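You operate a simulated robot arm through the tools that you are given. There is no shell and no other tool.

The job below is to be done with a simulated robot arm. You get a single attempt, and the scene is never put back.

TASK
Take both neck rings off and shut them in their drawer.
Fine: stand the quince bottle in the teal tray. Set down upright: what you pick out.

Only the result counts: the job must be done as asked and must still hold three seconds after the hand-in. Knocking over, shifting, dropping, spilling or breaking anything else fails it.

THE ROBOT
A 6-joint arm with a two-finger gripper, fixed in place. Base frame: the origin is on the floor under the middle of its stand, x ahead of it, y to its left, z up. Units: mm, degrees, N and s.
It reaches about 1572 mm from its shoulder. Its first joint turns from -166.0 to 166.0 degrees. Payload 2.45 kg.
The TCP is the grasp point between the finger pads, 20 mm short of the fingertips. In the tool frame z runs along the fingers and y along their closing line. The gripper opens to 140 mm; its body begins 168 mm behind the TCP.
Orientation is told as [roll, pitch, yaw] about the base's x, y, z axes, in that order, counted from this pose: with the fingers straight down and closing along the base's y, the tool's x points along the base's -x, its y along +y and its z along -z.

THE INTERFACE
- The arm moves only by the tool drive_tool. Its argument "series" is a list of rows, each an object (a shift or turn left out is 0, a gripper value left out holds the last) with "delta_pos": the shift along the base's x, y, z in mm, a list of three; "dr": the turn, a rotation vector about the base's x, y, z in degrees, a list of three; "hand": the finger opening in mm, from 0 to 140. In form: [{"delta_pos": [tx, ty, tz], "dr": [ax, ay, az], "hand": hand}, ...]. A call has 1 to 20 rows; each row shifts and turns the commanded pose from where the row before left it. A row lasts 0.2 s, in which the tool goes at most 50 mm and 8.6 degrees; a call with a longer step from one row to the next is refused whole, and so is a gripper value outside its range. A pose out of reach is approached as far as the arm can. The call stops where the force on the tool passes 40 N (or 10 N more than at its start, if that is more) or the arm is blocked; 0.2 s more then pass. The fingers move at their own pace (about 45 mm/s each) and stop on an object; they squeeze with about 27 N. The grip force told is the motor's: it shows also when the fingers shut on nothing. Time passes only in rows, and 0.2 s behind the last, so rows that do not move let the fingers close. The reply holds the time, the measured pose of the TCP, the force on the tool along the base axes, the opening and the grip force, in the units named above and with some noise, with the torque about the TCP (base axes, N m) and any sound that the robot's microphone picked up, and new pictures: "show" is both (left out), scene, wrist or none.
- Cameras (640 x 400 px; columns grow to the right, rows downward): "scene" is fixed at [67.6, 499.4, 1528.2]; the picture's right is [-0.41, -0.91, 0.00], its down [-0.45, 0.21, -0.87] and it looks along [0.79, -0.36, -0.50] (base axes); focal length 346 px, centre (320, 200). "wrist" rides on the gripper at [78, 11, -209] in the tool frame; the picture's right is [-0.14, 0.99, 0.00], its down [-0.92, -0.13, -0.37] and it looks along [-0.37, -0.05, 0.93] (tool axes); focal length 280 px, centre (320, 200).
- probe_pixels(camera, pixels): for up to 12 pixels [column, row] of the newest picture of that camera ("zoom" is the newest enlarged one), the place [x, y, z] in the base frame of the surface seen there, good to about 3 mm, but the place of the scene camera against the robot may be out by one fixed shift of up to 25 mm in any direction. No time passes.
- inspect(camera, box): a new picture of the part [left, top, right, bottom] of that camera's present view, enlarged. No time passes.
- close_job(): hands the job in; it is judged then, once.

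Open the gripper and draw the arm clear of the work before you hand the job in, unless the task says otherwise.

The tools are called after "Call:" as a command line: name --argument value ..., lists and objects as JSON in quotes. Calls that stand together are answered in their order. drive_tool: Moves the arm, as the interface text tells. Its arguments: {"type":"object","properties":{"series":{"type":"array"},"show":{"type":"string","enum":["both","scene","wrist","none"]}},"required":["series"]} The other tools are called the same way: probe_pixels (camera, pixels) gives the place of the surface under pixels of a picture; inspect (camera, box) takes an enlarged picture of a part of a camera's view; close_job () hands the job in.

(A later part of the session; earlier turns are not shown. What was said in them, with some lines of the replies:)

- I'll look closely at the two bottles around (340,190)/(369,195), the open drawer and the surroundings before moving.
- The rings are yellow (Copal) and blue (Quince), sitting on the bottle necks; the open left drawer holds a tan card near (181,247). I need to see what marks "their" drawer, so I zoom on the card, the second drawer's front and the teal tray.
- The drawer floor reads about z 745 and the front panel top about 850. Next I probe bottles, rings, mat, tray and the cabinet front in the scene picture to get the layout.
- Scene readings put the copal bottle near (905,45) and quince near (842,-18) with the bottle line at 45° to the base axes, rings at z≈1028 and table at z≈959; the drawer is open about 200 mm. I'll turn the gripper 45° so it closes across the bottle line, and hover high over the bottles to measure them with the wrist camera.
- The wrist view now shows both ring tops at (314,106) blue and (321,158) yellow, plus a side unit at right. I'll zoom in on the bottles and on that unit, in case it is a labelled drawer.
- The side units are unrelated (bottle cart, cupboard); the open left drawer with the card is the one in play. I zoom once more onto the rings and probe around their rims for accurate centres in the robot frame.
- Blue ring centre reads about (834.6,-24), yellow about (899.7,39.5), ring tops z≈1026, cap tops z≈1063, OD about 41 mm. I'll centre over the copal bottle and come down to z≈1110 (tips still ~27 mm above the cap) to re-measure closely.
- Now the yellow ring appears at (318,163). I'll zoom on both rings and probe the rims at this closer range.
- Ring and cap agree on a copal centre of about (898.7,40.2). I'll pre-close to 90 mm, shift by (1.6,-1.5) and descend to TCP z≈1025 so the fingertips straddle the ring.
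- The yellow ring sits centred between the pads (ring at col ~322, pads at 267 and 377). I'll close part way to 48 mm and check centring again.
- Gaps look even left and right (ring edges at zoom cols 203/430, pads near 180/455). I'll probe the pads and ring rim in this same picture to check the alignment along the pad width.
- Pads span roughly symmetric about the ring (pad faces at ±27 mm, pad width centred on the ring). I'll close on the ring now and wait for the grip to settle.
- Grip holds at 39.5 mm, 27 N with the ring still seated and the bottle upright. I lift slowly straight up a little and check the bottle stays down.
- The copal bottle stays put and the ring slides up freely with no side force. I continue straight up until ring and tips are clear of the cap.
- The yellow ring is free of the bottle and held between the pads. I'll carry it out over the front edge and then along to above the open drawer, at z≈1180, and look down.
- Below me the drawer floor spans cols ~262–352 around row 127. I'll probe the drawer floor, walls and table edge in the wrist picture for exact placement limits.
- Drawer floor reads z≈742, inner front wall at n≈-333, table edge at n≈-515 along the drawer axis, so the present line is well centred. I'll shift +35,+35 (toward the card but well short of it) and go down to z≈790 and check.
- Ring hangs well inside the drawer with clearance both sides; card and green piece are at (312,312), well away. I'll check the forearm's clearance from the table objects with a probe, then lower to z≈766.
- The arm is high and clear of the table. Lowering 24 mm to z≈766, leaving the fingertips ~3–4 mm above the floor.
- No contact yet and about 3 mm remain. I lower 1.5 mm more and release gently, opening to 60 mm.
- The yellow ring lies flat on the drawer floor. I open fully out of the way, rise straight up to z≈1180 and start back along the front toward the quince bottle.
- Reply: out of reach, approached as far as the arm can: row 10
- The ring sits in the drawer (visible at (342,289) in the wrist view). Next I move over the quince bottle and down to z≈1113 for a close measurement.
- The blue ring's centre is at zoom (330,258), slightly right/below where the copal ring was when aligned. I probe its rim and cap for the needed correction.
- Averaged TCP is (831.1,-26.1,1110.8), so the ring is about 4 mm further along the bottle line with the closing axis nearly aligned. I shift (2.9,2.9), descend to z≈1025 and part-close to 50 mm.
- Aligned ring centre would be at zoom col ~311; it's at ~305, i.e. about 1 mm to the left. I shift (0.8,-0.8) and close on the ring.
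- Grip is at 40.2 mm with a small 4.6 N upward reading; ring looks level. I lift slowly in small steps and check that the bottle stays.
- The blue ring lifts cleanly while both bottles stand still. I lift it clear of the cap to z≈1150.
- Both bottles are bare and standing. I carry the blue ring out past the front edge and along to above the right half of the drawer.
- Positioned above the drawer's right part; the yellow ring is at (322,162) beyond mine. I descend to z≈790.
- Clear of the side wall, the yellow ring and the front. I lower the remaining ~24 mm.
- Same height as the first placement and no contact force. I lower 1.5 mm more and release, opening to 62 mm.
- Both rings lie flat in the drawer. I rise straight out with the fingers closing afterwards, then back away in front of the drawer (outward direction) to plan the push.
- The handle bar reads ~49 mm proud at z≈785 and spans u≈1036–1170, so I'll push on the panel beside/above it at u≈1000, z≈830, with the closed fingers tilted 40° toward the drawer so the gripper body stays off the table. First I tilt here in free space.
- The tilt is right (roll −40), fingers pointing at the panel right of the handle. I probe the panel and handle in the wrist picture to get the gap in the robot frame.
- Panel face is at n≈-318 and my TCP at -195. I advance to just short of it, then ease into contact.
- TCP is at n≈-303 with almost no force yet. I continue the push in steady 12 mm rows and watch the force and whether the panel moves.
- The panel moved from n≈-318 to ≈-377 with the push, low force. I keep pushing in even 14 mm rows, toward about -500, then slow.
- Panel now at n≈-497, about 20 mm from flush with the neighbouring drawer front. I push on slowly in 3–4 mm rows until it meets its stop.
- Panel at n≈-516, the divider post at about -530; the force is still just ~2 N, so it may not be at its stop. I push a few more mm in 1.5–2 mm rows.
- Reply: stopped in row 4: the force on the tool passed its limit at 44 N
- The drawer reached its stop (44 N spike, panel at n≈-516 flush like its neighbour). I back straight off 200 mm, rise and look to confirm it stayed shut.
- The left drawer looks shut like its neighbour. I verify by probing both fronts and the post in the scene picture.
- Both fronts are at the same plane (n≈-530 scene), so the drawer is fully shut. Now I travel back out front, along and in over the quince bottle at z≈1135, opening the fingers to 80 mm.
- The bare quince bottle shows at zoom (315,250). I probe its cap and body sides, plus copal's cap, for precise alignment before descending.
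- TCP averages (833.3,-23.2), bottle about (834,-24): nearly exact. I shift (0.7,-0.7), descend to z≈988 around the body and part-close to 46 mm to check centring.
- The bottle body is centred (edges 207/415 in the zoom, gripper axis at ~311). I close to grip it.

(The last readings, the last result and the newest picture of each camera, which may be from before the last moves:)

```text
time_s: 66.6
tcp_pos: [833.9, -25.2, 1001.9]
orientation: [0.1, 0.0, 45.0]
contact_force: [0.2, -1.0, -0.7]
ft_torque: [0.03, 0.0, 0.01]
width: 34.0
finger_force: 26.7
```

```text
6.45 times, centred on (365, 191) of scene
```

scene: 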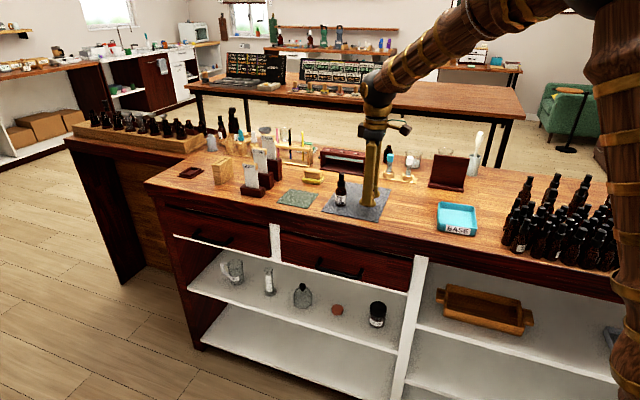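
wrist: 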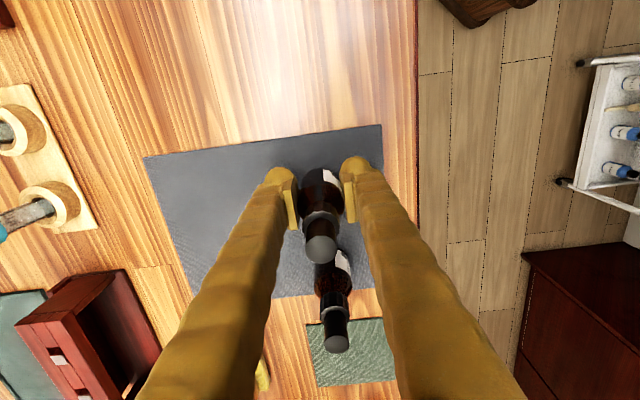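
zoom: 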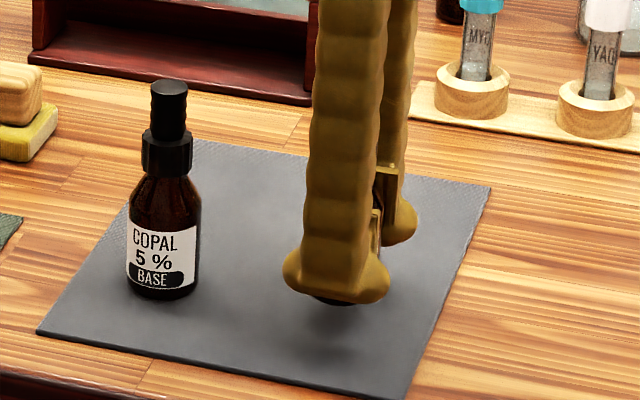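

The bottle is held (34 mm) and lifted upright. I lift to z≈1100 and move halfway toward the tray so the wrist camera can measure it.

Call:
drive_tool --series '[{"delta_pos": [0, 0, 15]}, {"delta_pos": [0, 0, 30]}, {"delta_pos": [0, 0, 35]}, {"delta_pos": [0, 0, 20]}, {"delta_pos": [-20, -20, 0]}, {"delta_pos": [-25, -25, 0]}, {"delta_pos": [-25, -25, 0]}, {"delta_pos": [-20, -20, 0]}, {"delta_pos": [-10, -10, 0]}, {"delta_pos": [0, 0, 0]}]' --show "both"

Call:
inspect --camera "scene" --box '[340, 110, 500, 240]'

```text
time_s: 68.8
tcp_pos: [733.5, -123.2, 1101.9]
orientation: [0.1, 0.0, 45.0]
contact_force: [0.0, -1.1, 0.3]
ft_torque: [0.0, -0.01, -0.03]
width: 34.2
finger_force: 27.2
```

scene: 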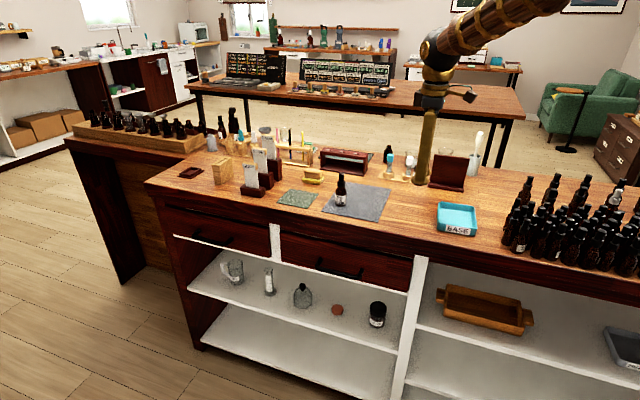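
wrist: 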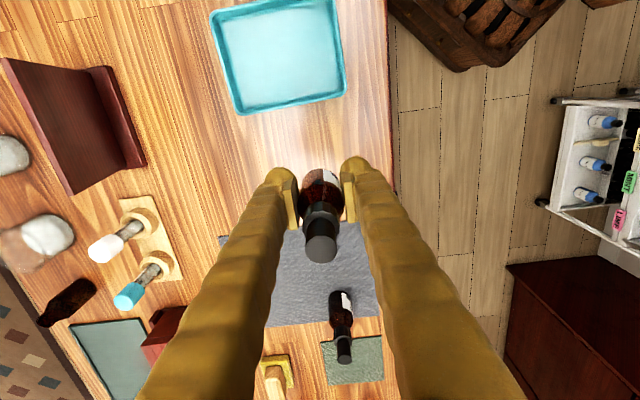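

```text
3.08 times, centred on (420, 175) of scene
```

zoom: 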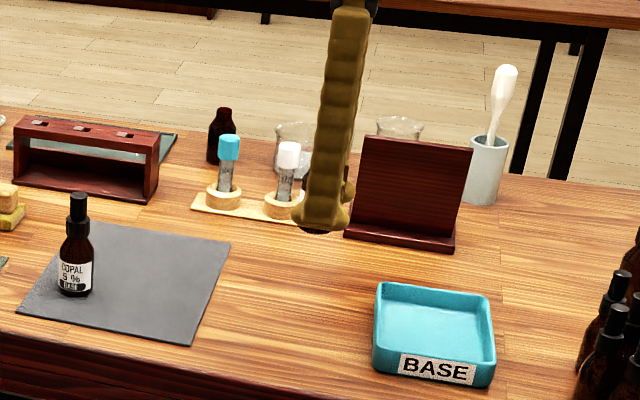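

The tray is fully visible at the top of the wrist picture around (280,55). I probe its floor and rims for centre, size and heights.

Call:
probe_pixels --camera "wrist" --pixels '[[280, 55], [225, 35], [245, 95], [325, 80], [320, 15], [212, 18], [239, 110], [344, 90], [333, 3], [290, 104], [222, 60], [338, 50]]'

Call:
inspect --camera "wrist" --box '[195, 0, 365, 125]'

```text
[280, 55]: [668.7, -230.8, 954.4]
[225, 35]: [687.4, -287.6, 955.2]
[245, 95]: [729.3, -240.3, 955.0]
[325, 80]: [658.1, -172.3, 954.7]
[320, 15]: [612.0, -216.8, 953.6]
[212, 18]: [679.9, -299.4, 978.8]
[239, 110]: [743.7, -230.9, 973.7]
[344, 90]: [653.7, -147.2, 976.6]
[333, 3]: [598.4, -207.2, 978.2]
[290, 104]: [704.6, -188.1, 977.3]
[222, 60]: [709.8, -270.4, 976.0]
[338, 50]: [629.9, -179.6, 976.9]
```

```text
3.20 times, centred on (280, 62) of wrist
```

zoom: 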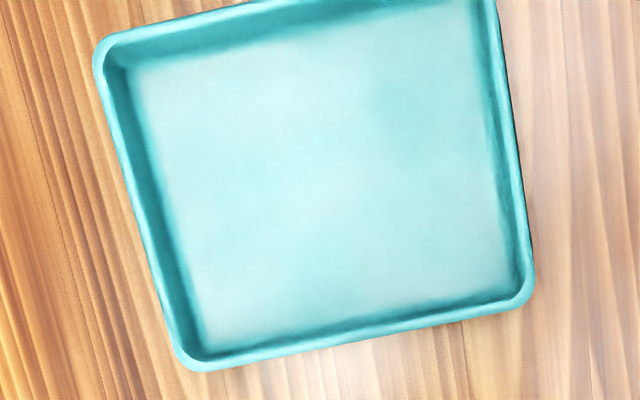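

Tray rim reads z≈977, floor ≈954.5, centre about (670,-221), ~123 mm across in my closing direction and 94 mm along the other, so the fingers fit. I move over its centre and lower to z≈1035 (bottle base ~22 mm above the rim).

Call:
drive_tool --series '[{"delta_pos": [-12.7, -19.4, 0]}, {"delta_pos": [-12.7, -19.4, 0]}, {"delta_pos": [-12.7, -19.4, 0]}, {"delta_pos": [-12.7, -19.4, 0]}, {"delta_pos": [-12.7, -19.4, 0]}, {"delta_pos": [0, 0, -20]}, {"delta_pos": [0, 0, -25]}, {"delta_pos": [0, 0, -22]}, {"delta_pos": [0, 0, 0]}]' --show "both"

Call:
inspect --camera "scene" --box '[415, 160, 505, 245]'

Call:
inspect --camera "wrist" --box '[220, 90, 420, 240]'

```text
time_s: 70.8
tcp_pos: [668.3, -220.7, 1034.8]
orientation: [0.1, 0.0, 45.0]
contact_force: [-0.8, -0.6, 0.0]
ft_torque: [0.04, -0.01, 0.0]
width: 34.2
finger_force: 26.6
```

scene: 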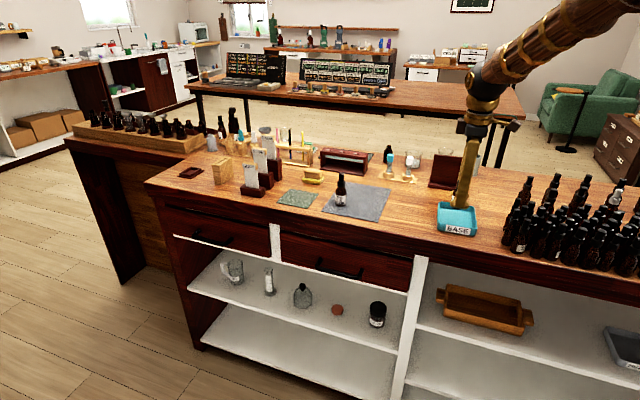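
wrist: 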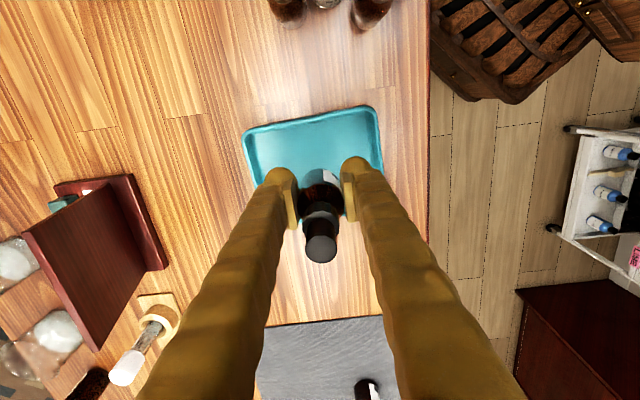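

```text
4.71 times, centred on (460, 202) of scene
```

zoom: 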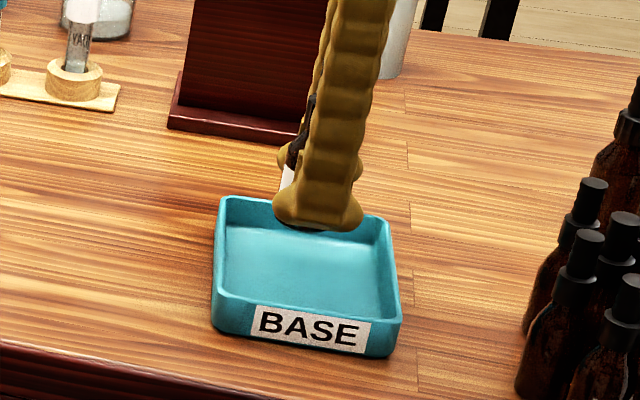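

```text
2.67 times, centred on (320, 165) of wrist
```

zoom: 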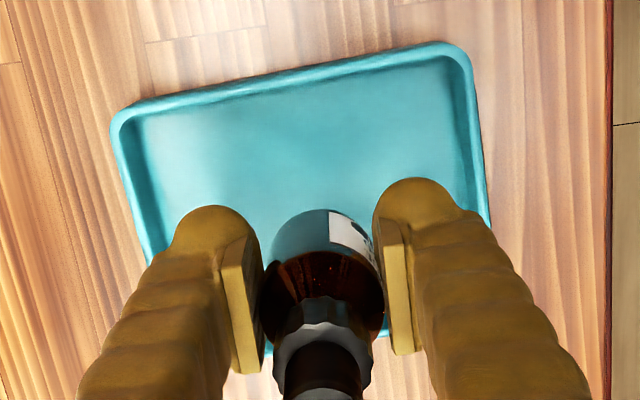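

Close view shows the tray around the bottle; I probe rim points on the left, right and far sides for final centring.

Call:
probe_pixels --camera "zoom" --pixels '[[133, 185], [148, 240], [470, 110], [484, 190], [300, 78], [200, 97], [400, 60], [200, 150], [300, 150], [400, 150], [160, 180], [465, 160]]'

```text
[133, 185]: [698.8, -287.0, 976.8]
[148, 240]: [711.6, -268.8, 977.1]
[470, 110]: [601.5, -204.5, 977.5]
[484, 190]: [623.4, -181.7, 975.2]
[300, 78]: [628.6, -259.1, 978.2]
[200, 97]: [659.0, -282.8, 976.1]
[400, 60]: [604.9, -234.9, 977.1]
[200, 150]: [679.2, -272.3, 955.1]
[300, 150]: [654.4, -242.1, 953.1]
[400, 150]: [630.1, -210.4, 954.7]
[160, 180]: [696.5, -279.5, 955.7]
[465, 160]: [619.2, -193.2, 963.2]
```

Tray centre refines to n≈-631, u≈312; I'm at -628.6/316.5. I shift (-0.3,-3.9) and lower 40 mm, to about 5 mm above touching down.

Call:
drive_tool --series '[{"delta_pos": [-0.3, -3.9, 0]}, {"delta_pos": [0, 0, -12]}, {"delta_pos": [0, 0, -12]}, {"delta_pos": [0, 0, -10]}, {"delta_pos": [0, 0, -6]}, {"delta_pos": [0, 0, 0]}, {"delta_pos": [0, 0, 0]}]' --show "both"

Call:
inspect --camera "scene" --box '[425, 180, 495, 245]'

Call:
inspect --camera "wrist" --box '[230, 110, 410, 240]'

```text
time_s: 72.4
tcp_pos: [668.7, -223.4, 994.4]
orientation: [0.1, 0.0, 44.9]
contact_force: [1.4, 0.0, -1.3]
ft_torque: [0.0, 0.0, -0.01]
width: 34.4
finger_force: 27.3
```

scene: 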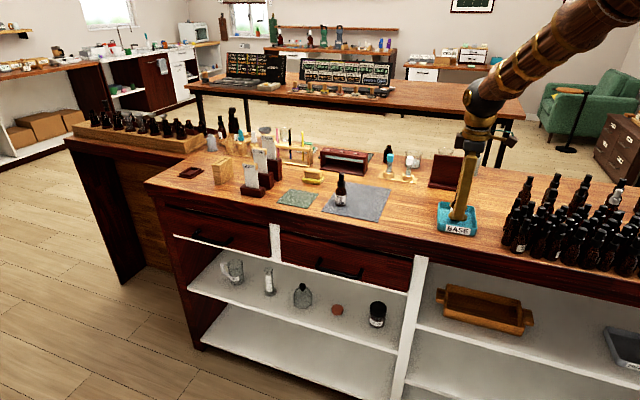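
wrist: 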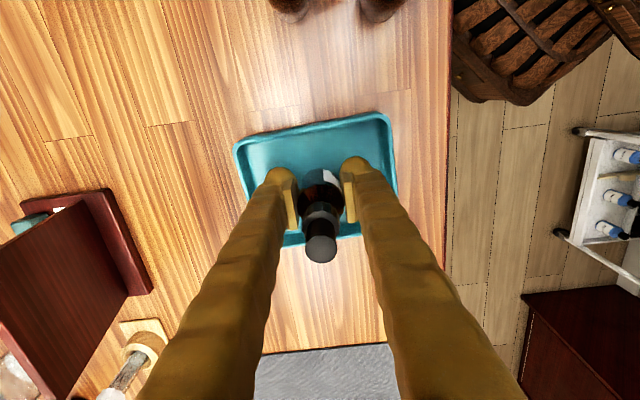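

```text
6.15 times, centred on (460, 212) of scene
```

zoom: 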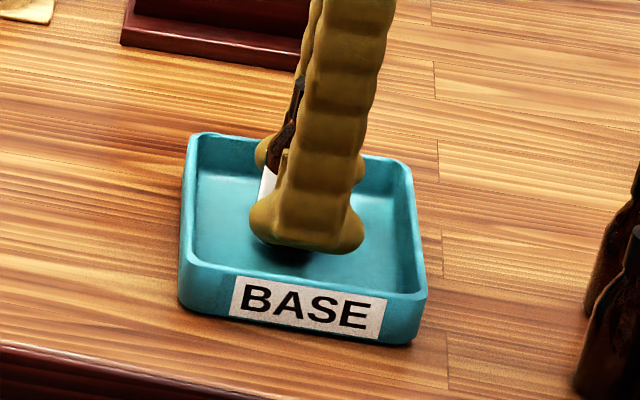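

```text
3.08 times, centred on (320, 175) of wrist
```

zoom: 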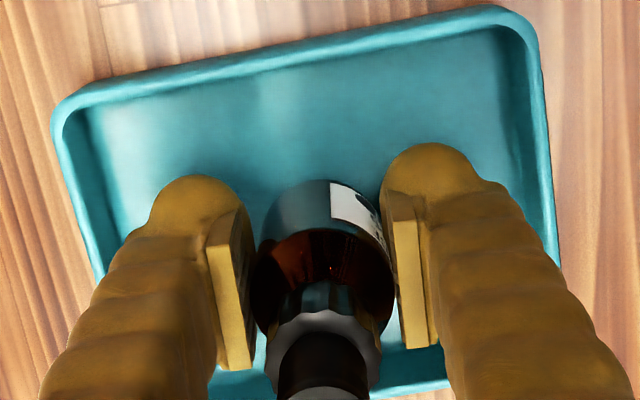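

Fingertips have room to both side walls. I lower 1 mm per row and watch the vertical force for touchdown.

Call:
drive_tool --series '[{"delta_pos": [0, 0, -1]}, {"delta_pos": [0, 0, -1]}, {"delta_pos": [0, 0, -1]}, {"delta_pos": [0, 0, 0]}]' --show "none"

Call:
drive_tool --series '[{"delta_pos": [0, 0, -1]}, {"delta_pos": [0, 0, 0]}]' --show "none"

```text
time_s: 73.4
tcp_pos: [669.7, -226.1, 992.1]
orientation: [0.1, 0.0, 45.0]
contact_force: [0.4, -0.2, -1.5]
ft_torque: [-0.01, -0.01, 0.01]
width: 34.5
finger_force: 26.8
```

```text
time_s: 74.0
tcp_pos: [669.1, -224.7, 989.8]
orientation: [0.1, -0.1, 44.9]
contact_force: [0.4, -0.3, -0.7]
ft_torque: [-0.01, 0.01, 0.0]
width: 34.3
finger_force: 26.6
```

No contact yet (force ≈ -1 N, the bottle's weight). I go on in 1 mm steps.

Call:
drive_tool --series '[{"delta_pos": [0, 0, -1]}, {"delta_pos": [0, 0, 0]}]' --show "none"

Call:
drive_tool --series '[{"delta_pos": [0, 0, -1]}, {"delta_pos": [0, 0, 0]}]' --show "wrist"

Call:
inspect --camera "scene" --box '[425, 180, 495, 245]'

```text
time_s: 74.6
tcp_pos: [668.8, -226.0, 990.9]
orientation: [0.1, 0.1, 45.1]
contact_force: [0.0, 0.2, -0.7]
ft_torque: [-0.01, 0.01, 0.01]
width: 34.3
finger_force: 26.6
```

```text
time_s: 75.2
tcp_pos: [670.6, -225.1, 989.4]
orientation: [0.1, 0.0, 45.0]
contact_force: [-0.2, 0.6, -1.5]
ft_torque: [0.0, 0.0, 0.0]
width: 34.3
finger_force: 27.3
```

wrist: 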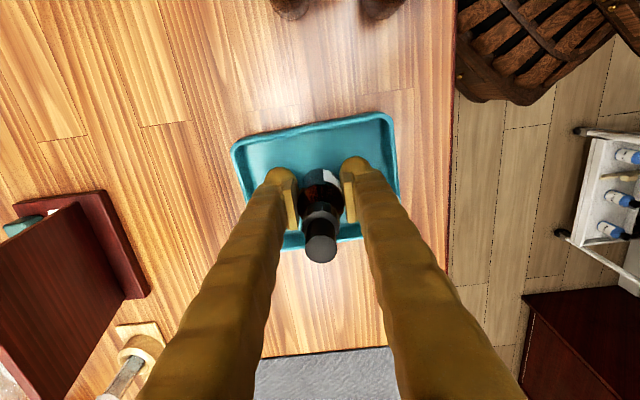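

```text
6.15 times, centred on (460, 212) of scene
```

zoom: 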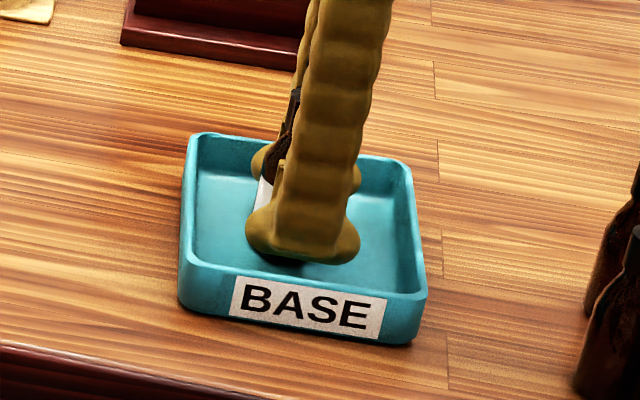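

Still just the bottle's weight. Another couple of 1 mm steps.

Call:
drive_tool --series '[{"delta_pos": [0, 0, -1]}, {"delta_pos": [0, 0, 0]}]' --show "none"

Call:
drive_tool --series '[{"delta_pos": [0, 0, -1]}, {"delta_pos": [0, 0, 0]}]' --show "none"

```text
time_s: 75.8
tcp_pos: [669.6, -225.2, 989.5]
orientation: [0.2, 0.0, 45.0]
contact_force: [1.8, 1.3, 6.1]
ft_torque: [0.02, -0.04, 0.02]
width: 34.4
finger_force: 26.9
```

```text
time_s: 76.4
tcp_pos: [669.4, -225.5, 986.8]
orientation: [0.0, 0.0, 45.0]
contact_force: [2.9, 0.1, 18.9]
ft_torque: [0.13, -0.11, -0.01]
width: 34.5
finger_force: 27.0
```

Touchdown at ~19 N. I relieve 1.3 mm, then open gently to 43 mm so the fingers stay clear of the tray walls.

Call:
drive_tool --series '[{"delta_pos": [0, 0, 1.3]}, {"delta_pos": [0, 0, 0]}, {"hand": 36}, {"hand": 38}, {"hand": 41}, {"hand": 43}, {"hand": 43}]' --show "both"

Call:
inspect --camera "wrist" --box '[230, 110, 410, 240]'

Call:
inspect --camera "scene" --box '[425, 180, 495, 245]'

```text
time_s: 78.0
tcp_pos: [669.2, -225.2, 988.1]
orientation: [0.1, 0.1, 44.9]
contact_force: [0.3, -0.4, -0.2]
ft_torque: [-0.04, -0.03, -0.01]
width: 42.8
finger_force: 0.0
```

scene: 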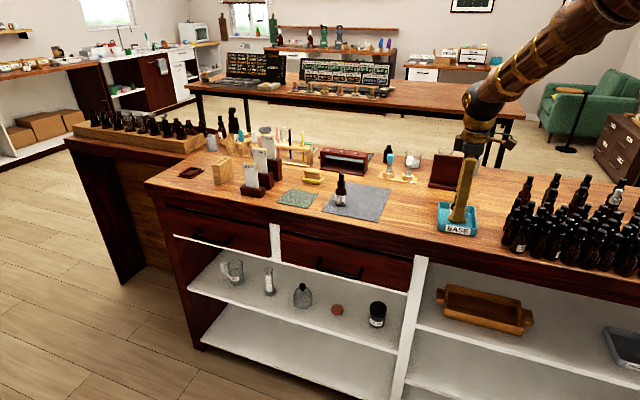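
wrist: 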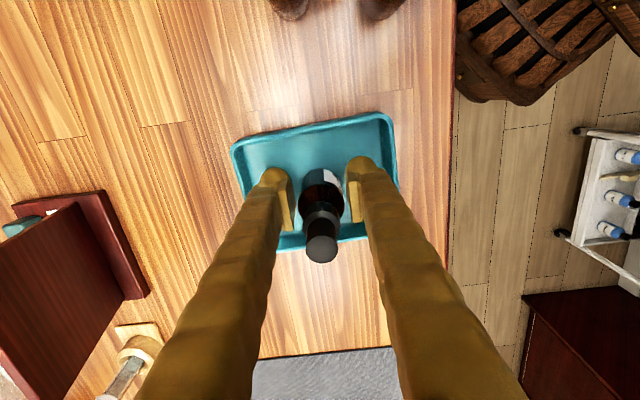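

```text
3.08 times, centred on (320, 175) of wrist
```

zoom: 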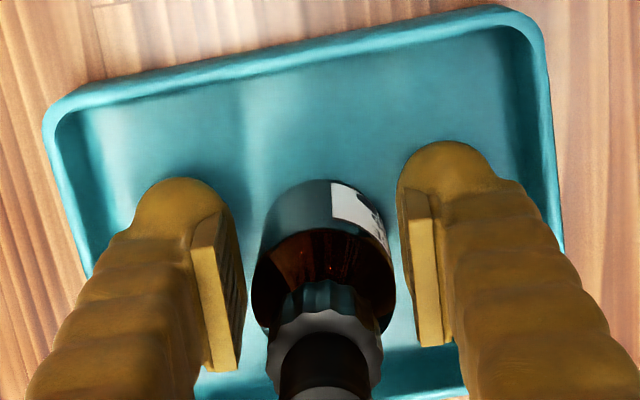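

```text
6.15 times, centred on (460, 212) of scene
```

zoom: 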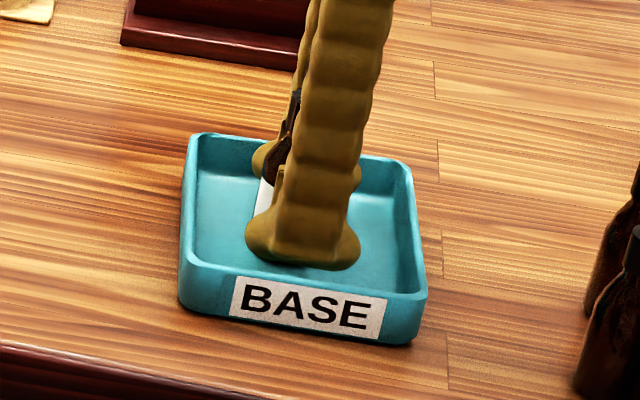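

The bottle stands free in the tray with even gaps. I rise straight up slowly, widen once above the rim, and go to z≈1190.

Call:
drive_tool --series '[{"delta_pos": [0, 0, 6]}, {"delta_pos": [0, 0, 12]}, {"delta_pos": [0, 0, 15], "hand": 60}, {"delta_pos": [0, 0, 20]}, {"delta_pos": [0, 0, 30]}, {"delta_pos": [0, 0, 40]}, {"delta_pos": [0, 0, 40]}, {"delta_pos": [0, 0, 40]}, {"delta_pos": [0, 0, 0]}]' --show "both"

Call:
inspect --camera "scene" --box '[415, 165, 505, 245]'

```text
time_s: 80.0
tcp_pos: [668.9, -224.1, 1191.9]
orientation: [0.1, -0.1, 45.0]
contact_force: [-0.7, -0.1, 0.1]
ft_torque: [-0.04, -0.02, -0.01]
width: 60.1
finger_force: 0.0
```

scene: 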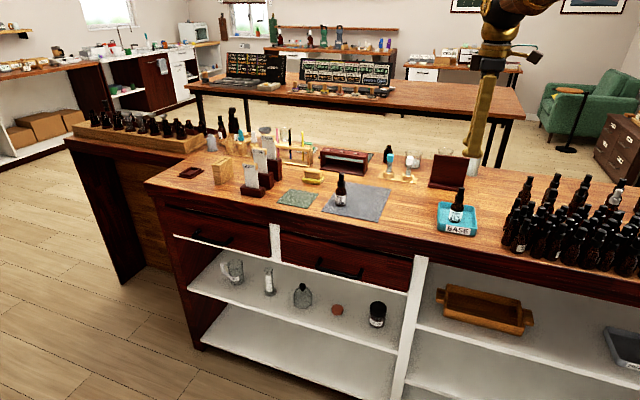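
wrist: 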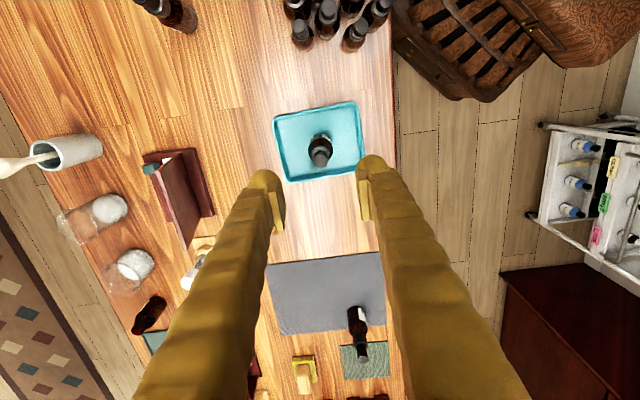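

```text
5.00 times, centred on (460, 205) of scene
```

zoom: 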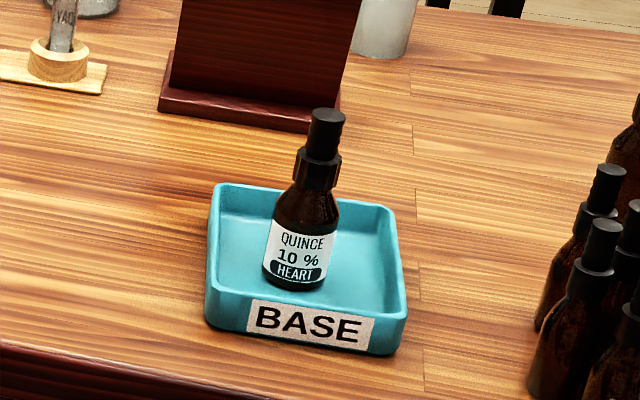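

Quince stands upright in the teal tray (at (457,207)), the drawer is shut and copal is unmoved. I withdraw up and out front toward the start pose with the gripper open.

Call:
drive_tool --series '[{"delta_pos": [0, 0, 40], "hand": 140}, {"delta_pos": [0, 0, 40]}, {"delta_pos": [0, 0, 30]}, {"delta_pos": [-5, 42, 0]}, {"delta_pos": [-5, 42, 0]}, {"delta_pos": [-5, 42, 0]}, {"delta_pos": [-5, 42, 0]}, {"delta_pos": [-5, 42, 0]}, {"delta_pos": [-5, 42, 0]}, {"delta_pos": [-5, 42, 0]}, {"delta_pos": [-5, 42, 0]}, {"delta_pos": [-5, 42, 0]}, {"delta_pos": [-5, 42, 0]}, {"delta_pos": [-5, 42, 0]}, {"delta_pos": [-5, 42, 0]}, {"delta_pos": [0, 0, 0]}, {"delta_pos": [0, 0, 0]}]' --show "both"

Call:
inspect --camera "scene" --box '[150, 120, 510, 340]'

Call:
probe_pixels --camera "scene" --pixels '[[210, 238], [250, 245], [255, 235], [300, 252], [340, 262], [341, 177], [341, 200], [457, 193], [457, 207], [456, 216]]'

```text
time_s: 83.6
tcp_pos: [609.2, 278.3, 1301.5]
orientation: [0.1, 0.0, 44.9]
contact_force: [0.5, 0.9, -0.3]
ft_torque: [0.01, -0.02, 0.01]
width: 140.1
finger_force: 0.1
```

scene: 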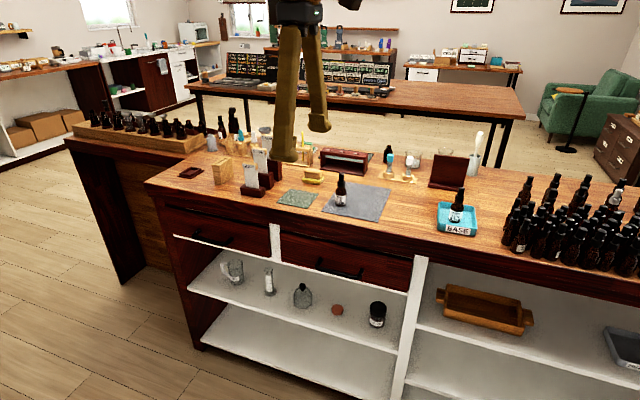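
wrist: 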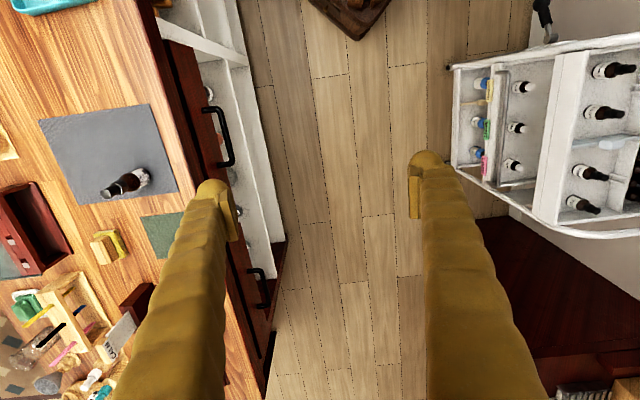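

```text
1.78 times, centred on (330, 230) of scene
```

zoom: 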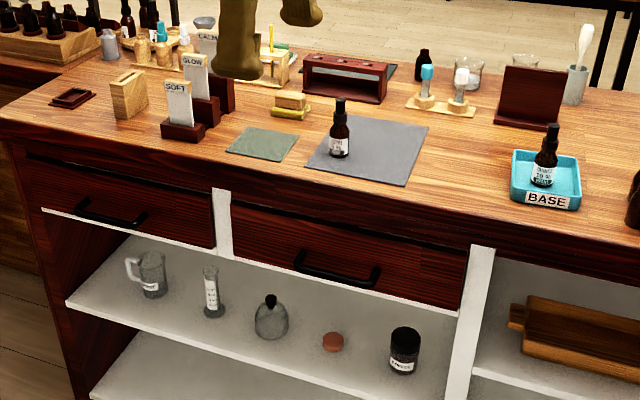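

```text
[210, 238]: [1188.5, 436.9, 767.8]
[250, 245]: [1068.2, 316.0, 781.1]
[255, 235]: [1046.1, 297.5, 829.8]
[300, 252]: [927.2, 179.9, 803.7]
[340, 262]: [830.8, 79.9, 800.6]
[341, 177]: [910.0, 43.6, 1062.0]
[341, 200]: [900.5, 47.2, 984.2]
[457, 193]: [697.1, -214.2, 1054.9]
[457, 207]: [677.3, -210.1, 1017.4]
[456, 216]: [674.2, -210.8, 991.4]
```

Final check: left drawer front is flush with its neighbour, copal reads the same place as at the start, quince stands in the teal tray, and the open gripper is clear of the work. I hand the job in.

Call:
close_job

```text
The job is handed in.
```

Both neck rings are off and shut in the left-hand drawer, and the quince bottle is standing upright in the teal tray. I handed the job in, but no verdict has come back yet.

- **Rings:** the yellow ring (from copal) and the blue ring (from quince) lie flat on the drawer floor, clear of the card already in there. I took "their drawer" to be the left one, which was standing open. Neither drawer front is labelled.
- **Drawer:** I pushed it to its stop, and its front reads flush with the closed drawer beside it.
- **Quince bottle:** it stands near the middle of the tray. The tray is labelled BASE and the bottle HEART. I followed your wording and put it there.
- **Copal bottle:** it is still on its mat. The last camera reading puts it within a couple of millimetres of where it started.

The gripper is open and the arm is drawn back clear of the table. I saw no sign of anything else being moved or knocked.
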